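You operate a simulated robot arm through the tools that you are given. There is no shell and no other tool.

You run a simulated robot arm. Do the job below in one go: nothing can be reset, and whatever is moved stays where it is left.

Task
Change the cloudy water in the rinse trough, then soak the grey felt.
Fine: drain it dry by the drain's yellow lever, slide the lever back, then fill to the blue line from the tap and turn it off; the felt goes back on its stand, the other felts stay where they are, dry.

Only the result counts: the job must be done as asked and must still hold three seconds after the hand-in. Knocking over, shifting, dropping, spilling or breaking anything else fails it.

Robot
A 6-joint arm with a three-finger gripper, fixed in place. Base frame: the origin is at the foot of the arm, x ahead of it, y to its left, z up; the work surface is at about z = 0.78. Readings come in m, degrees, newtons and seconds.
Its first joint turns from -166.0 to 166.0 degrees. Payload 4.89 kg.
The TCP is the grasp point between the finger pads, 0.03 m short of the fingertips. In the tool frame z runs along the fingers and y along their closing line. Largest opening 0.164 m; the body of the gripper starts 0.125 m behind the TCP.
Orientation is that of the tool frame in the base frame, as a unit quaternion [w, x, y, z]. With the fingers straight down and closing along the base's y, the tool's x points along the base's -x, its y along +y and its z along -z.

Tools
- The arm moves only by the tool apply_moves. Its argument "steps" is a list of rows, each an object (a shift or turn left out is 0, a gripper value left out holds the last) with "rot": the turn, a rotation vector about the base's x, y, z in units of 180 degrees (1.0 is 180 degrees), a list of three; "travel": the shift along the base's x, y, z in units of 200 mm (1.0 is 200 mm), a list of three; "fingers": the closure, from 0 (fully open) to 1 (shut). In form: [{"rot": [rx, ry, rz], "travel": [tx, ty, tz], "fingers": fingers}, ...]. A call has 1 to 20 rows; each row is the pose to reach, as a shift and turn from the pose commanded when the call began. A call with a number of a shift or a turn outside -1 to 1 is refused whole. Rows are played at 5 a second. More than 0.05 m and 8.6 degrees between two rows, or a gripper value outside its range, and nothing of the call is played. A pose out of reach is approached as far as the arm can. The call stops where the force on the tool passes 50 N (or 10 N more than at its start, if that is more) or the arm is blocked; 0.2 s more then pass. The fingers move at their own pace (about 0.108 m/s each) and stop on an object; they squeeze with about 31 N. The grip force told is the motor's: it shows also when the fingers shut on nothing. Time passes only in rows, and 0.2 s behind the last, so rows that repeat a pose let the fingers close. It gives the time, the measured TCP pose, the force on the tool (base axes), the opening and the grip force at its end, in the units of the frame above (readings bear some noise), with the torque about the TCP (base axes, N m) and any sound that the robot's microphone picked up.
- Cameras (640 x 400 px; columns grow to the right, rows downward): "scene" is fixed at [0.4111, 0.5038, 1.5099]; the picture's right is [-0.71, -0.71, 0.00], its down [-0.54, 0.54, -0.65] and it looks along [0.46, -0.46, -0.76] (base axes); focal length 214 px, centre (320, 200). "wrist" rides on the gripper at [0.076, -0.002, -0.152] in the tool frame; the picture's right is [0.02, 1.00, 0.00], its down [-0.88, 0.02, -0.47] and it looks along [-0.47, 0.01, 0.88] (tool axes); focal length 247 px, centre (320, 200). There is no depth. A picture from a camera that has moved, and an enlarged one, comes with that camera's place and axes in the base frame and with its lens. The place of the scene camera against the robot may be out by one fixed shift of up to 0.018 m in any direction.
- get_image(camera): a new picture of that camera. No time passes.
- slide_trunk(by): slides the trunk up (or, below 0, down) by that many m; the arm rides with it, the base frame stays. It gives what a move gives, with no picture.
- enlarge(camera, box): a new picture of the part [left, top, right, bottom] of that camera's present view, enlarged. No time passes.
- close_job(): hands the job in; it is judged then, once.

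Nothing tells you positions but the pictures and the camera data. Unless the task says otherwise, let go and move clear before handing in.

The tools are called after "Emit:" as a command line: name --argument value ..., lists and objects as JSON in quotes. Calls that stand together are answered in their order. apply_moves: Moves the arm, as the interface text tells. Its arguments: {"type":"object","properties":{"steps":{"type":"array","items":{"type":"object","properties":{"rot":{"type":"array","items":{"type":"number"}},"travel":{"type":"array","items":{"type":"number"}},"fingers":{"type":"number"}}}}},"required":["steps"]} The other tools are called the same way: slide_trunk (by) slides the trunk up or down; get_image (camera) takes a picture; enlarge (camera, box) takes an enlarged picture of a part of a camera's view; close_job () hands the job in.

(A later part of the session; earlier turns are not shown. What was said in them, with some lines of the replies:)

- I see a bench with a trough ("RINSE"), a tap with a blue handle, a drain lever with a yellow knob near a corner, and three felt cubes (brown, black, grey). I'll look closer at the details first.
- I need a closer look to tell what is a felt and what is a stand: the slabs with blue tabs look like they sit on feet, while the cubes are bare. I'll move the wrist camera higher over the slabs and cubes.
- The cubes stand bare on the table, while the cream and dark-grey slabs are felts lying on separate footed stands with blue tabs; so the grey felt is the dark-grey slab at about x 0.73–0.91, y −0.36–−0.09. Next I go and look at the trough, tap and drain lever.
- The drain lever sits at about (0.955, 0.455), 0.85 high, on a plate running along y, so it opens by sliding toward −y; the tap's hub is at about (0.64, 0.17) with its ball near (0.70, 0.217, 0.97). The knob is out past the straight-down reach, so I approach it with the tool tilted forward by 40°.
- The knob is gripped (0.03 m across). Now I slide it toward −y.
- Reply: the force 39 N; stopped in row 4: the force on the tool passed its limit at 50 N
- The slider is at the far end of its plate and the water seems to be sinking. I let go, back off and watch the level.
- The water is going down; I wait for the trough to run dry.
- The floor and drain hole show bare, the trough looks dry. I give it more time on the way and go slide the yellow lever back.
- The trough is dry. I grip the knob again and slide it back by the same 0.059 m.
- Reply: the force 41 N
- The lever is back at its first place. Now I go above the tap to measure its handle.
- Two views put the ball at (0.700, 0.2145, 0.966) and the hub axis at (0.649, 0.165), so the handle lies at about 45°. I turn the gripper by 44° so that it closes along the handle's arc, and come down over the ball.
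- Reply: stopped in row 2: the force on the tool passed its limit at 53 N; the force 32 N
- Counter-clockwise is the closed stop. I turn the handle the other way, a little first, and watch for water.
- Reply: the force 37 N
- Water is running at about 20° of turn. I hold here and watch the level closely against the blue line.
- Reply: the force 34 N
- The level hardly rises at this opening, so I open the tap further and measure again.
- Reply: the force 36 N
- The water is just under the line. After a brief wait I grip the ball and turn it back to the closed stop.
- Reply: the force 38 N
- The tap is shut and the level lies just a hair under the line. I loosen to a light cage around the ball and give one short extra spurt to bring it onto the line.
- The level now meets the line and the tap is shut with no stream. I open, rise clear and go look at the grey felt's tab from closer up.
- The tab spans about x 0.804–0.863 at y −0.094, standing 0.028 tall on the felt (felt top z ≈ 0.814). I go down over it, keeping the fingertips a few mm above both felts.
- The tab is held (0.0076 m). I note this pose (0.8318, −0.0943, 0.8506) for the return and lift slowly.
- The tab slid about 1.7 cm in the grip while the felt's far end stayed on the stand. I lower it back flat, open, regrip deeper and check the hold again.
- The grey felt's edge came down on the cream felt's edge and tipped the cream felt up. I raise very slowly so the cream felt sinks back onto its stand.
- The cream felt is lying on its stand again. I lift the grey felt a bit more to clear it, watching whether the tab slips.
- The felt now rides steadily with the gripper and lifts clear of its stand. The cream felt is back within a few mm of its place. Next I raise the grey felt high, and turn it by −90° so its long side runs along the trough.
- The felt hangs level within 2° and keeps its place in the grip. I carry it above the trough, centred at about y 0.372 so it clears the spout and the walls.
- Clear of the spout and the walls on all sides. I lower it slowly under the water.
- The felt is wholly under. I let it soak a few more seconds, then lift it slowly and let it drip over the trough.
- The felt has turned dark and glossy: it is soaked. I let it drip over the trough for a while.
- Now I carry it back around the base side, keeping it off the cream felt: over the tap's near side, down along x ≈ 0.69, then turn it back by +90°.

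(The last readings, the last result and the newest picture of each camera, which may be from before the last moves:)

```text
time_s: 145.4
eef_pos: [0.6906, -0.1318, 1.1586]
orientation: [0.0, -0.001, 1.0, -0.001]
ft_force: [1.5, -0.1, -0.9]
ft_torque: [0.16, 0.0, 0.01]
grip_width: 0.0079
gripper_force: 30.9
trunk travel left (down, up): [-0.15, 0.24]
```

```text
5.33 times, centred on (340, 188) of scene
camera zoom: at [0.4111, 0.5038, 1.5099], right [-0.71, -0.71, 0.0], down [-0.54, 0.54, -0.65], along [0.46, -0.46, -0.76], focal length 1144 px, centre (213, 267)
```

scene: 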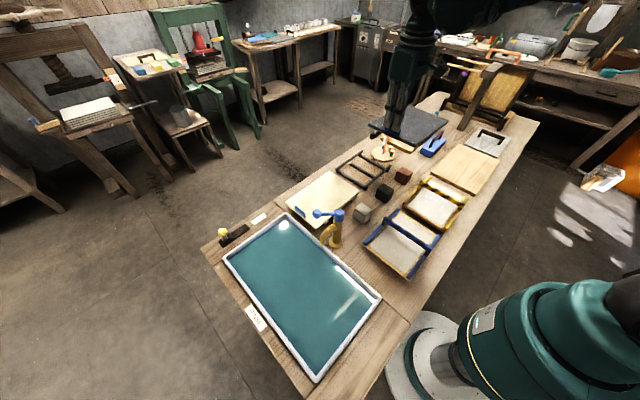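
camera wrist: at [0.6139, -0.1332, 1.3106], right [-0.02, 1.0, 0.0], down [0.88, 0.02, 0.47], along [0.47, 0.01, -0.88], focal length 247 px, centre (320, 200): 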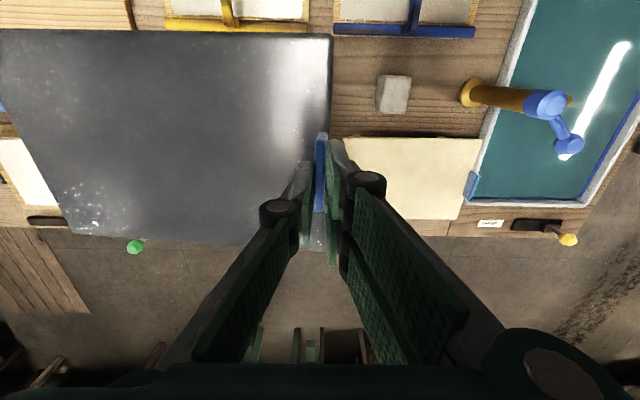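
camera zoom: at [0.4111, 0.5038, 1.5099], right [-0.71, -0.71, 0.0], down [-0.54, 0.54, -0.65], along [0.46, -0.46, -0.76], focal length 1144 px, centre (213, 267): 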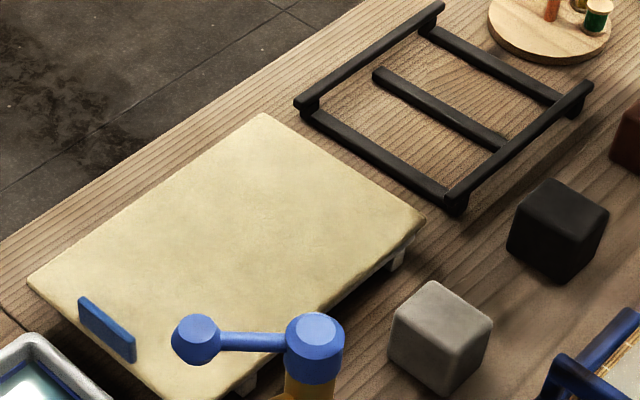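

The stand spans about y −0.346 to −0.129 and x 0.738 to 0.919, so setting the tab at y ≈ −0.100 centres the felt on it and leaves a centimetre to the cream felt. I move over it at height and come down straight.

Emit:
apply_moves --steps '[{"travel": [0.2, 0.0, 0]}, {"travel": [0.4, 0.04, 0]}, {"travel": [0.6, 0.1, 0]}, {"travel": [0.706, 0.159, 0]}, {"travel": [0.706, 0.159, -0.2]}, {"travel": [0.706, 0.159, -0.4]}, {"travel": [0.706, 0.159, -0.6]}, {"travel": [0.706, 0.159, -0.8]}, {"travel": [0.706, 0.159, -0.95]}, {"travel": [0.706, 0.159, -0.95]}]'

Emit:
get_image --camera "wrist"

Emit:
enlarge --camera "scene" --box '[310, 120, 430, 210]'

```text
time_s: 147.6
eef_pos: [0.8311, -0.1, 0.9646]
orientation: [0.0, 0.0, 1.0, -0.001]
ft_force: [-0.7, 0.6, -0.9]
ft_torque: [0.2, 0.06, -0.01]
grip_width: 0.0075
gripper_force: 31.2
trunk travel left (down, up): [-0.15, 0.24]
```

```text
taken
camera wrist: at [0.7548, -0.1002, 1.1175], right [-0.02, 1.0, 0.0], down [0.88, 0.02, 0.47], along [0.47, 0.01, -0.88], focal length 247 px, centre (320, 200)
```

wrist: 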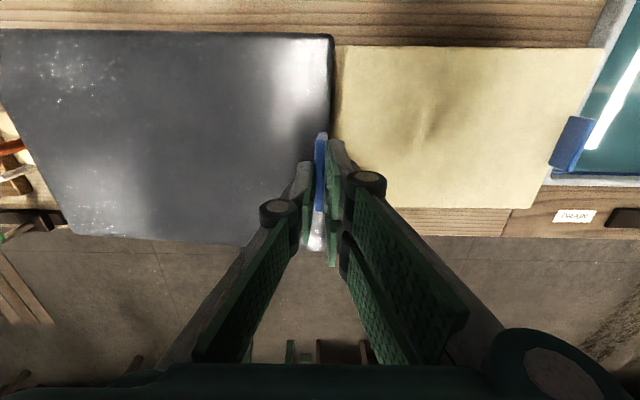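

```text
4.44 times, centred on (370, 165) of scene
camera zoom: at [0.4111, 0.5038, 1.5099], right [-0.71, -0.71, 0.0], down [-0.54, 0.54, -0.65], along [0.46, -0.46, -0.76], focal length 953 px, centre (98, 356)
```

zoom: 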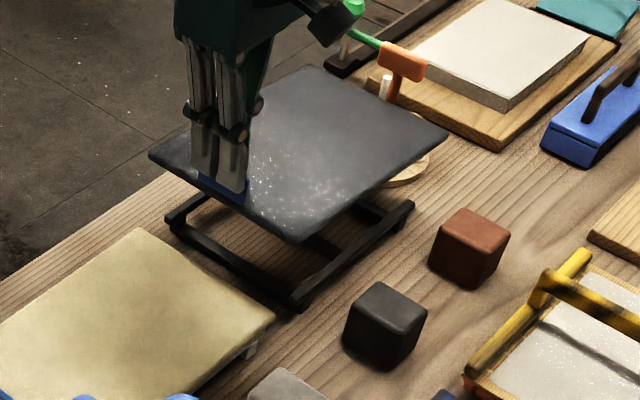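

The wet felt droops about 4°, so I tilt the gripper by that much to level it, then lower.

Emit:
apply_moves --steps '[{"travel": [0, 0.01, -0.1], "rot": [-0.012, 0, 0]}, {"travel": [0, 0.015, -0.2], "rot": [-0.023, 0, 0]}, {"travel": [0, 0.015, -0.3], "rot": [-0.023, 0, 0]}, {"travel": [0, 0.015, -0.36], "rot": [-0.023, 0, 0]}, {"travel": [0, 0.015, -0.4], "rot": [-0.023, 0, 0]}, {"travel": [0, 0.015, -0.4], "rot": [-0.023, 0, 0]}]'

Emit:
get_image --camera "wrist"

Emit:
enlarge --camera "scene" --box '[310, 120, 430, 210]'

```text
time_s: 149.0
eef_pos: [0.8302, -0.0976, 0.8872]
orientation: [0.001, 0.0, 0.999, -0.038]
ft_force: [0.8, -0.1, -1.7]
ft_torque: [0.2, 0.01, 0.01]
grip_width: 0.0078
gripper_force: 31.3
trunk travel left (down, up): [-0.15, 0.24]
```

```text
taken
camera wrist: at [0.7542, -0.0871, 1.0389], right [-0.02, 1.0, -0.07], down [0.88, 0.05, 0.47], along [0.47, -0.06, -0.88], focal length 247 px, centre (320, 200)
```

wrist: 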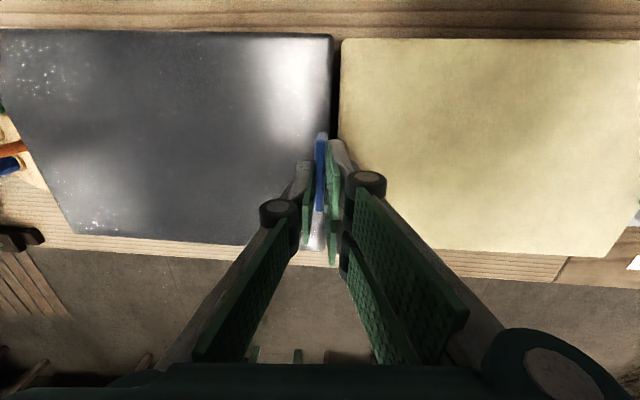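

```text
4.44 times, centred on (370, 165) of scene
camera zoom: at [0.4111, 0.5038, 1.5099], right [-0.71, -0.71, 0.0], down [-0.54, 0.54, -0.65], along [0.46, -0.46, -0.76], focal length 953 px, centre (98, 356)
```

zoom: 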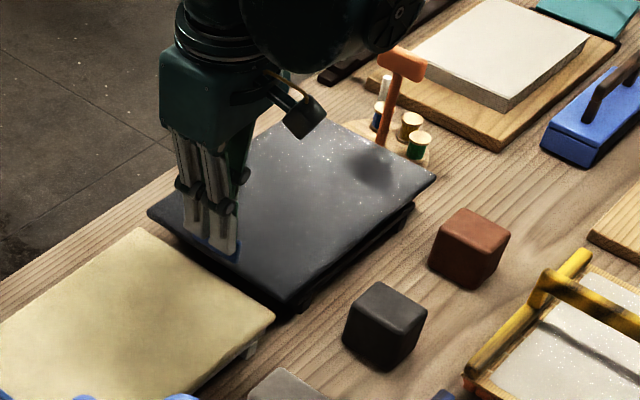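

Emit:
apply_moves --steps '[{"travel": [0, 0, -0.025]}, {"travel": [0, 0, -0.05]}, {"travel": [0, 0, -0.07]}, {"travel": [0, 0, -0.07]}]'

Emit:
enlarge --camera "scene" --box '[310, 120, 430, 210]'

Emit:
get_image --camera "wrist"

```text
time_s: 150.0
eef_pos: [0.8307, -0.0991, 0.873]
orientation: [0.0, 0.0, 0.999, -0.037]
ft_force: [-0.7, -0.6, -0.6]
ft_torque: [0.17, -0.01, 0.01]
grip_width: 0.0078
gripper_force: 30.9
trunk travel left (down, up): [-0.15, 0.24]
```

```text
4.44 times, centred on (370, 165) of scene
camera zoom: at [0.4111, 0.5038, 1.5099], right [-0.71, -0.71, 0.0], down [-0.54, 0.54, -0.65], along [0.46, -0.46, -0.76], focal length 953 px, centre (98, 356)
```

zoom: 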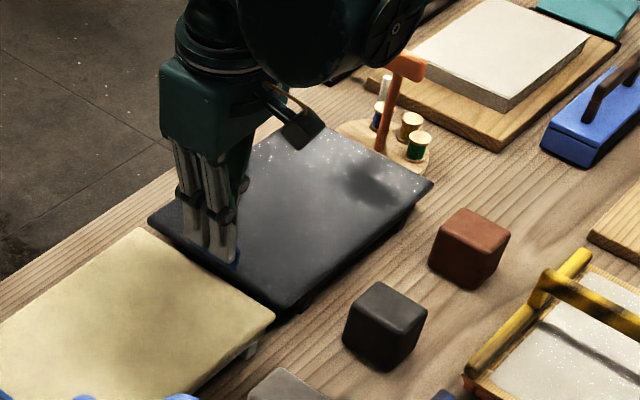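

```text
taken
camera wrist: at [0.7544, -0.0888, 1.0266], right [-0.02, 1.0, -0.07], down [0.88, 0.05, 0.47], along [0.47, -0.06, -0.88], focal length 247 px, centre (320, 200)
```

wrist: 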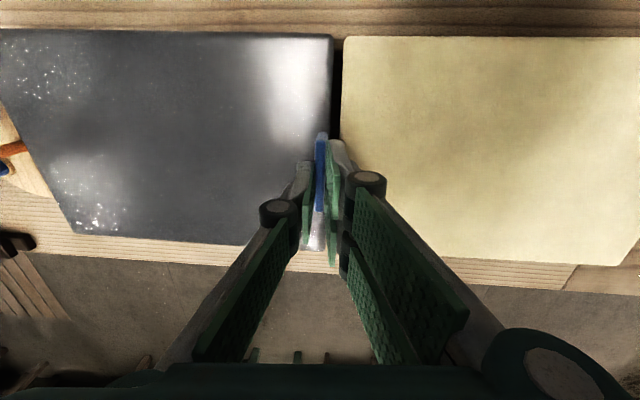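

Emit:
apply_moves --steps '[{"travel": [0, 0, -0.01]}, {"travel": [0, 0, -0.02]}, {"travel": [0, 0, -0.03]}]'

Emit:
apply_moves --steps '[{"travel": [0, 0, -0.01]}, {"travel": [0, 0, -0.01]}]'

```text
time_s: 150.8
eef_pos: [0.8306, -0.0984, 0.8676]
orientation: [0.0, -0.001, 0.999, -0.038]
ft_force: [-1.8, 8.4, 14.7]
ft_torque: [0.22, 0.14, -0.02]
grip_width: 0.0077
gripper_force: 30.7
trunk travel left (down, up): [-0.15, 0.24]
```

```text
time_s: 151.4
eef_pos: [0.8299, -0.0969, 0.8661]
orientation: [0.001, -0.001, 0.999, -0.038]
ft_force: [4.8, 18.3, 32.7]
ft_torque: [0.19, -0.37, 0.04]
grip_width: 0.0077
gripper_force: 31.0
trunk travel left (down, up): [-0.15, 0.24]
```

It bears on the stand; I take the pressure off and check before opening.

Emit:
apply_moves --steps '[{"travel": [0, -0.005, 0.01]}, {"travel": [0, -0.005, 0.015]}]'

Emit:
enlarge --camera "scene" --box '[310, 120, 430, 210]'

Emit:
get_image --camera "wrist"

```text
time_s: 152.0
eef_pos: [0.8303, -0.0979, 0.8696]
orientation: [0.0, 0.0, 0.999, -0.037]
ft_force: [0.0, 0.6, -1.1]
ft_torque: [0.16, 0.02, 0.01]
grip_width: 0.0074
gripper_force: 31.1
trunk travel left (down, up): [-0.15, 0.24]
```

```text
4.44 times, centred on (370, 165) of scene
camera zoom: at [0.4111, 0.5038, 1.5099], right [-0.71, -0.71, 0.0], down [-0.54, 0.54, -0.65], along [0.46, -0.46, -0.76], focal length 953 px, centre (98, 356)
```

zoom: 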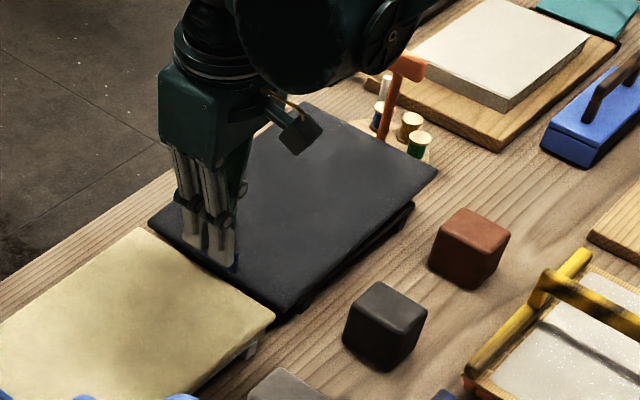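

```text
taken
camera wrist: at [0.7552, -0.0884, 1.0209], right [-0.02, 1.0, -0.07], down [0.88, 0.05, 0.47], along [0.47, -0.06, -0.88], focal length 247 px, centre (320, 200)
```

wrist: 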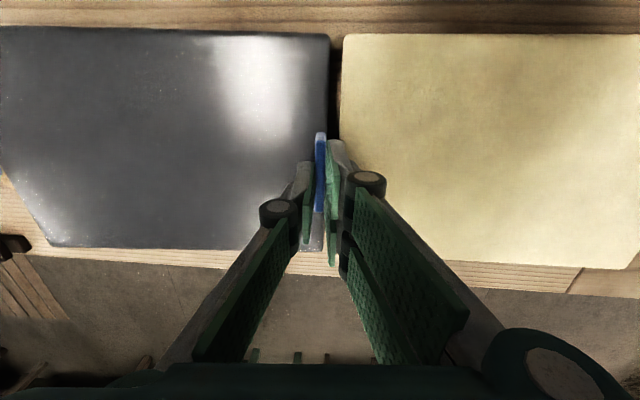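

The pressing has squared the felt to the gripper, so I undo the tilt to bring it level and set it down again gently.

Emit:
apply_moves --steps '[{"travel": [0, -0.005, 0.02], "rot": [0.006, 0, 0]}, {"travel": [0, -0.01, 0.02], "rot": [0.012, 0, 0]}, {"travel": [0, -0.015, 0.02], "rot": [0.018, 0, 0]}, {"travel": [0, -0.015, 0.02], "rot": [0.0235, 0, 0]}, {"travel": [0, -0.015, 0.02], "rot": [0.0235, 0, 0]}]'

Emit:
enlarge --camera "scene" --box '[310, 120, 430, 210]'

Emit:
get_image --camera "wrist"

```text
time_s: 153.2
eef_pos: [0.8316, -0.1026, 0.8726]
orientation: [0.0, 0.001, 1.0, -0.001]
ft_force: [-0.2, -0.6, -0.9]
ft_torque: [0.07, 0.01, 0.01]
grip_width: 0.0074
gripper_force: 31.3
trunk travel left (down, up): [-0.15, 0.24]
```

```text
4.44 times, centred on (370, 165) of scene
camera zoom: at [0.4111, 0.5038, 1.5099], right [-0.71, -0.71, 0.0], down [-0.54, 0.54, -0.65], along [0.46, -0.46, -0.76], focal length 953 px, centre (98, 356)
```

zoom: 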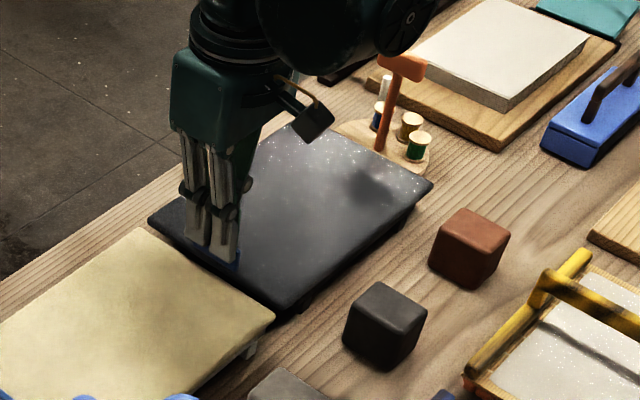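

```text
taken
camera wrist: at [0.755, -0.1028, 1.0252], right [-0.02, 1.0, 0.0], down [0.88, 0.02, 0.47], along [0.47, 0.01, -0.88], focal length 247 px, centre (320, 200)
```

wrist: 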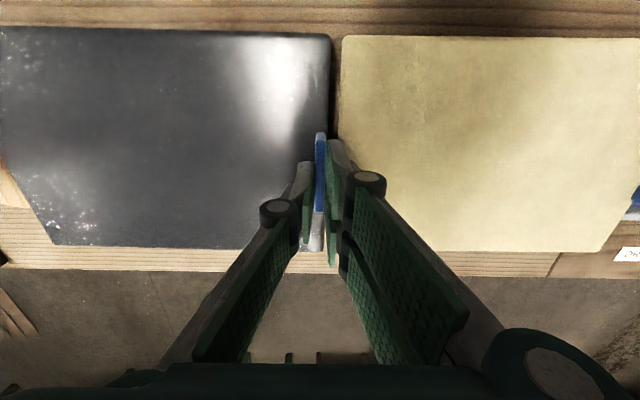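

Emit:
apply_moves --steps '[{"travel": [0, 0, -0.01]}, {"travel": [0, 0, -0.015]}]'

```text
time_s: 153.8
eef_pos: [0.8297, -0.1026, 0.8691]
orientation: [0.0, 0.001, 1.0, 0.0]
ft_force: [-0.2, 0.0, -1.2]
ft_torque: [0.03, 0.08, -0.02]
grip_width: 0.0076
gripper_force: 31.3
trunk travel left (down, up): [-0.15, 0.24]
```

Emit:
apply_moves --steps '[{"travel": [0, 0, -0.006]}, {"travel": [0, 0, -0.006]}]'

Emit:
enlarge --camera "scene" --box '[330, 130, 410, 200]'

```text
time_s: 154.4
eef_pos: [0.8307, -0.1023, 0.8691]
orientation: [0.0, 0.0, 1.0, 0.0]
ft_force: [0.8, -0.7, 3.5]
ft_torque: [0.0, 0.06, 0.02]
grip_width: 0.0075
gripper_force: 30.7
trunk travel left (down, up): [-0.15, 0.24]
```

```text
5.71 times, centred on (370, 165) of scene
camera zoom: at [0.4111, 0.5038, 1.5099], right [-0.71, -0.71, 0.0], down [-0.54, 0.54, -0.65], along [0.46, -0.46, -0.76], focal length 1226 px, centre (34, 400)
```

zoom: 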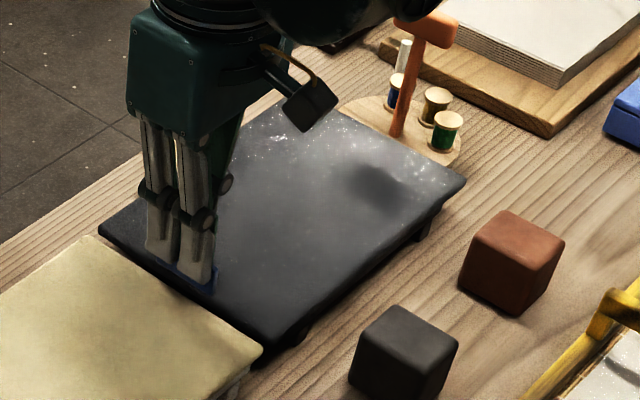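

It rests on the stand with a light touch. I open and rise.

Emit:
apply_moves --steps '[{"travel": [0, 0, 0], "fingers": 0.75}, {"travel": [0, 0, 0]}, {"travel": [0, 0, 0]}, {"travel": [0, 0, 0.1]}, {"travel": [0, 0, 0.3]}, {"travel": [0, 0, 0.5]}, {"travel": [0, 0, 0.7]}, {"travel": [-0.15, 0, 0.9]}, {"travel": [-0.35, 0, 1.0]}, {"travel": [-0.5, 0, 1.0]}]'

Emit:
get_image --camera "wrist"

Emit:
enlarge --camera "scene" --box '[280, 165, 360, 225]'

Emit:
enlarge --camera "scene" --box '[330, 130, 410, 200]'

Emit:
get_image --camera "scene"

```text
time_s: 156.6
eef_pos: [0.7345, -0.0996, 1.0694]
orientation: [-0.001, 0.0, 1.0, 0.0]
ft_force: [1.3, -0.3, 0.3]
ft_torque: [0.01, 0.12, 0.03]
grip_width: 0.0408
gripper_force: 0.1
trunk travel left (down, up): [-0.15, 0.24]
```

```text
taken
camera wrist: at [0.6576, -0.1006, 1.2222], right [-0.02, 1.0, 0.0], down [0.88, 0.02, 0.47], along [0.47, 0.01, -0.88], focal length 247 px, centre (320, 200)
```

wrist: 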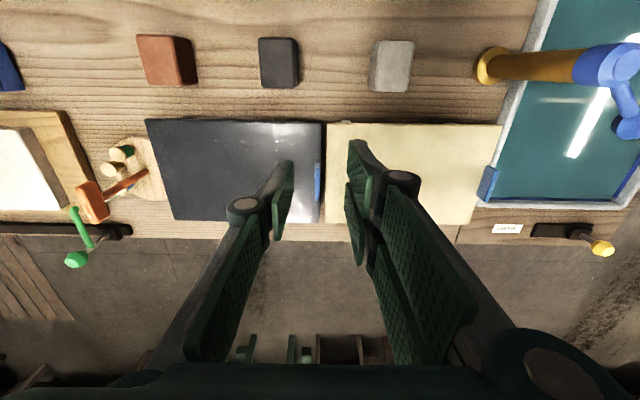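

```text
6.67 times, centred on (320, 195) of scene
camera zoom: at [0.4111, 0.5038, 1.5099], right [-0.71, -0.71, 0.0], down [-0.54, 0.54, -0.65], along [0.46, -0.46, -0.76], focal length 1430 px, centre (320, 233)
```

zoom: 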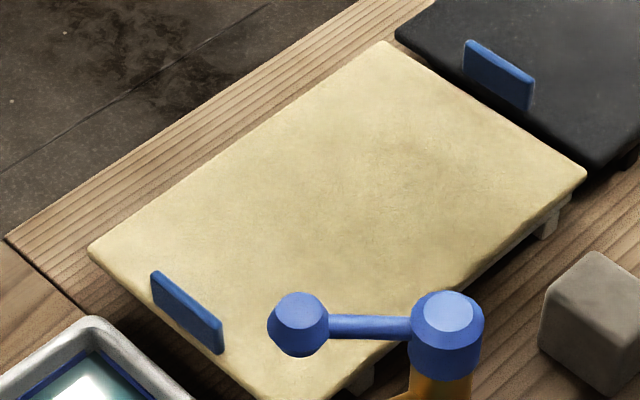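

```text
5.71 times, centred on (370, 165) of scene
camera zoom: at [0.4111, 0.5038, 1.5099], right [-0.71, -0.71, 0.0], down [-0.54, 0.54, -0.65], along [0.46, -0.46, -0.76], focal length 1226 px, centre (34, 400)
```

zoom: 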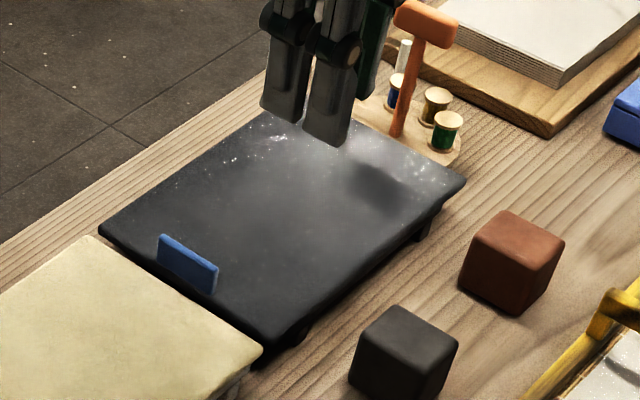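

```text
taken
```

scene: 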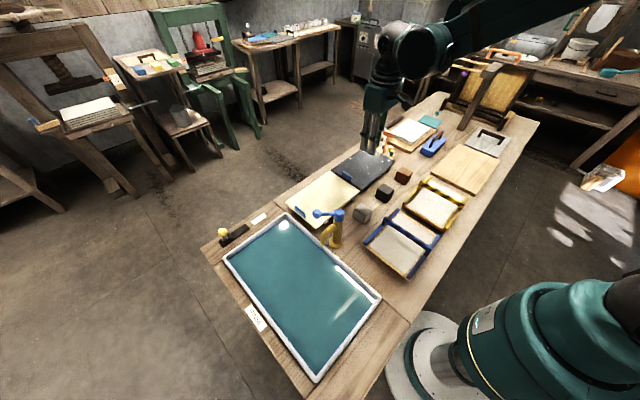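

The grey felt lies flat and wet on its stand and the cream one is within about 4 mm of its first place. I check the water level, tap and lever once more.

Emit:
apply_moves --steps '[{"travel": [-0.15, 0, 0.15]}, {"travel": [-0.3, 0, 0.3]}, {"travel": [-0.45, 0, 0.45]}, {"travel": [-0.6, 0, 0.6]}, {"travel": [-0.6, 0, 0.6]}]'

Emit:
enlarge --camera "scene" --box '[250, 205, 300, 240]'

Emit:
enlarge --camera "scene" --box '[220, 225, 270, 260]'

Emit:
enlarge --camera "scene" --box '[290, 190, 390, 260]'

Emit:
get_image --camera "wrist"

```text
time_s: 157.8
eef_pos: [0.6081, -0.1017, 1.1896]
orientation: [-0.001, 0.0, 1.0, -0.001]
ft_force: [-1.2, 0.1, 0.0]
ft_torque: [-0.03, -0.17, -0.04]
grip_width: 0.041
gripper_force: 0.0
trunk travel left (down, up): [-0.15, 0.24]
```

```text
11.43 times, centred on (275, 222) of scene
camera zoom: at [0.4111, 0.5038, 1.5099], right [-0.71, -0.71, 0.0], down [-0.54, 0.54, -0.65], along [0.46, -0.46, -0.76], focal length 2451 px, centre (834, -57)
```

zoom: 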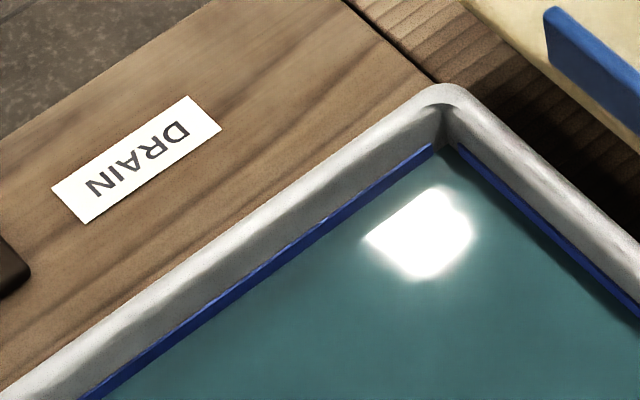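

```text
11.43 times, centred on (245, 242) of scene
camera zoom: at [0.4111, 0.5038, 1.5099], right [-0.71, -0.71, 0.0], down [-0.54, 0.54, -0.65], along [0.46, -0.46, -0.76], focal length 2451 px, centre (1177, -286)
```

zoom: 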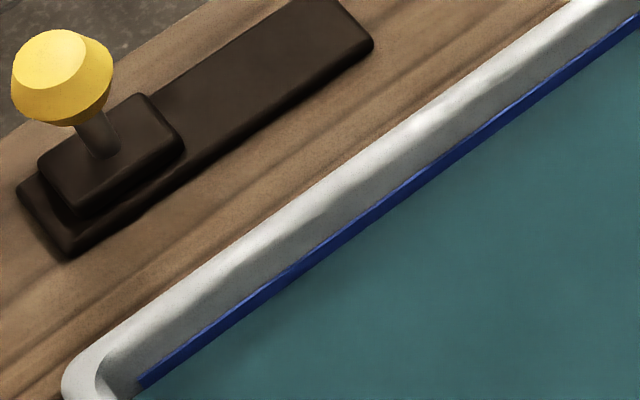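

```text
5.71 times, centred on (340, 225) of scene
camera zoom: at [0.4111, 0.5038, 1.5099], right [-0.71, -0.71, 0.0], down [-0.54, 0.54, -0.65], along [0.46, -0.46, -0.76], focal length 1226 px, centre (206, 57)
```

zoom: 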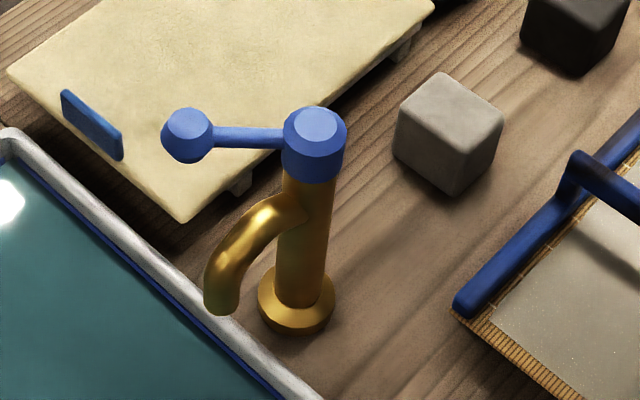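

```text
taken
camera wrist: at [0.5323, -0.1033, 1.3424], right [-0.02, 1.0, 0.0], down [0.88, 0.02, 0.47], along [0.47, 0.01, -0.88], focal length 247 px, centre (320, 200)
```

wrist: 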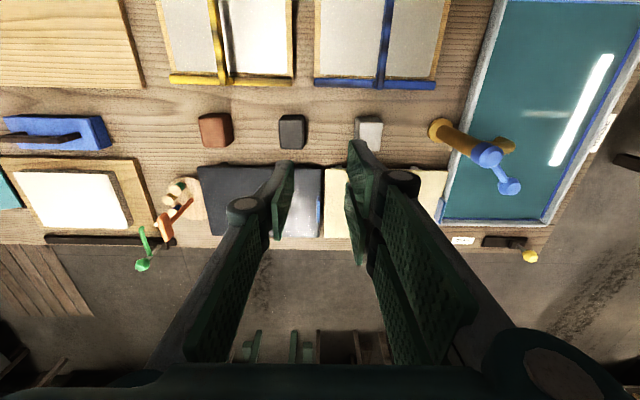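

Everything looks as asked: lever back at its first position, tap shut with no stream, water meeting the blue line, the grey felt wet on its stand, the other things in place and the gripper clear. I hand the job in.

Emit:
close_job

```text
The job is handed in.
```

I changed the water, soaked the grey felt and handed the job in. One slip: the cream felt got tipped on its stand and ended up about 4 mm from where it started.

- **Water:** I drained the trough dry with the yellow lever and slid the lever back to where it was. I then filled to the blue line in two goes, because the first stopped just short, and shut the tap. In the last pictures the water meets the line and nothing is running.
- **Grey felt:** I took this to be the dark-grey slab with the blue tab, since it lay on a footed stand; the light-grey cube sat bare on the table. I held it fully under water for about ten seconds and let it drip over the trough. It is back flat on its stand, about 8 mm further from the cream felt than before.
- **Cream felt:** when I first lifted the grey felt, the tab slid in the grip. Lowering it again, its edge pressed on the cream felt and tipped that up on its stand. I raised the grey felt slowly until the cream one settled back. I left the 4 mm shift rather than risk a nudge. It looks dry, and I carried the wet felt around it, not over it.

In the last pictures nothing else on the bench looked moved.
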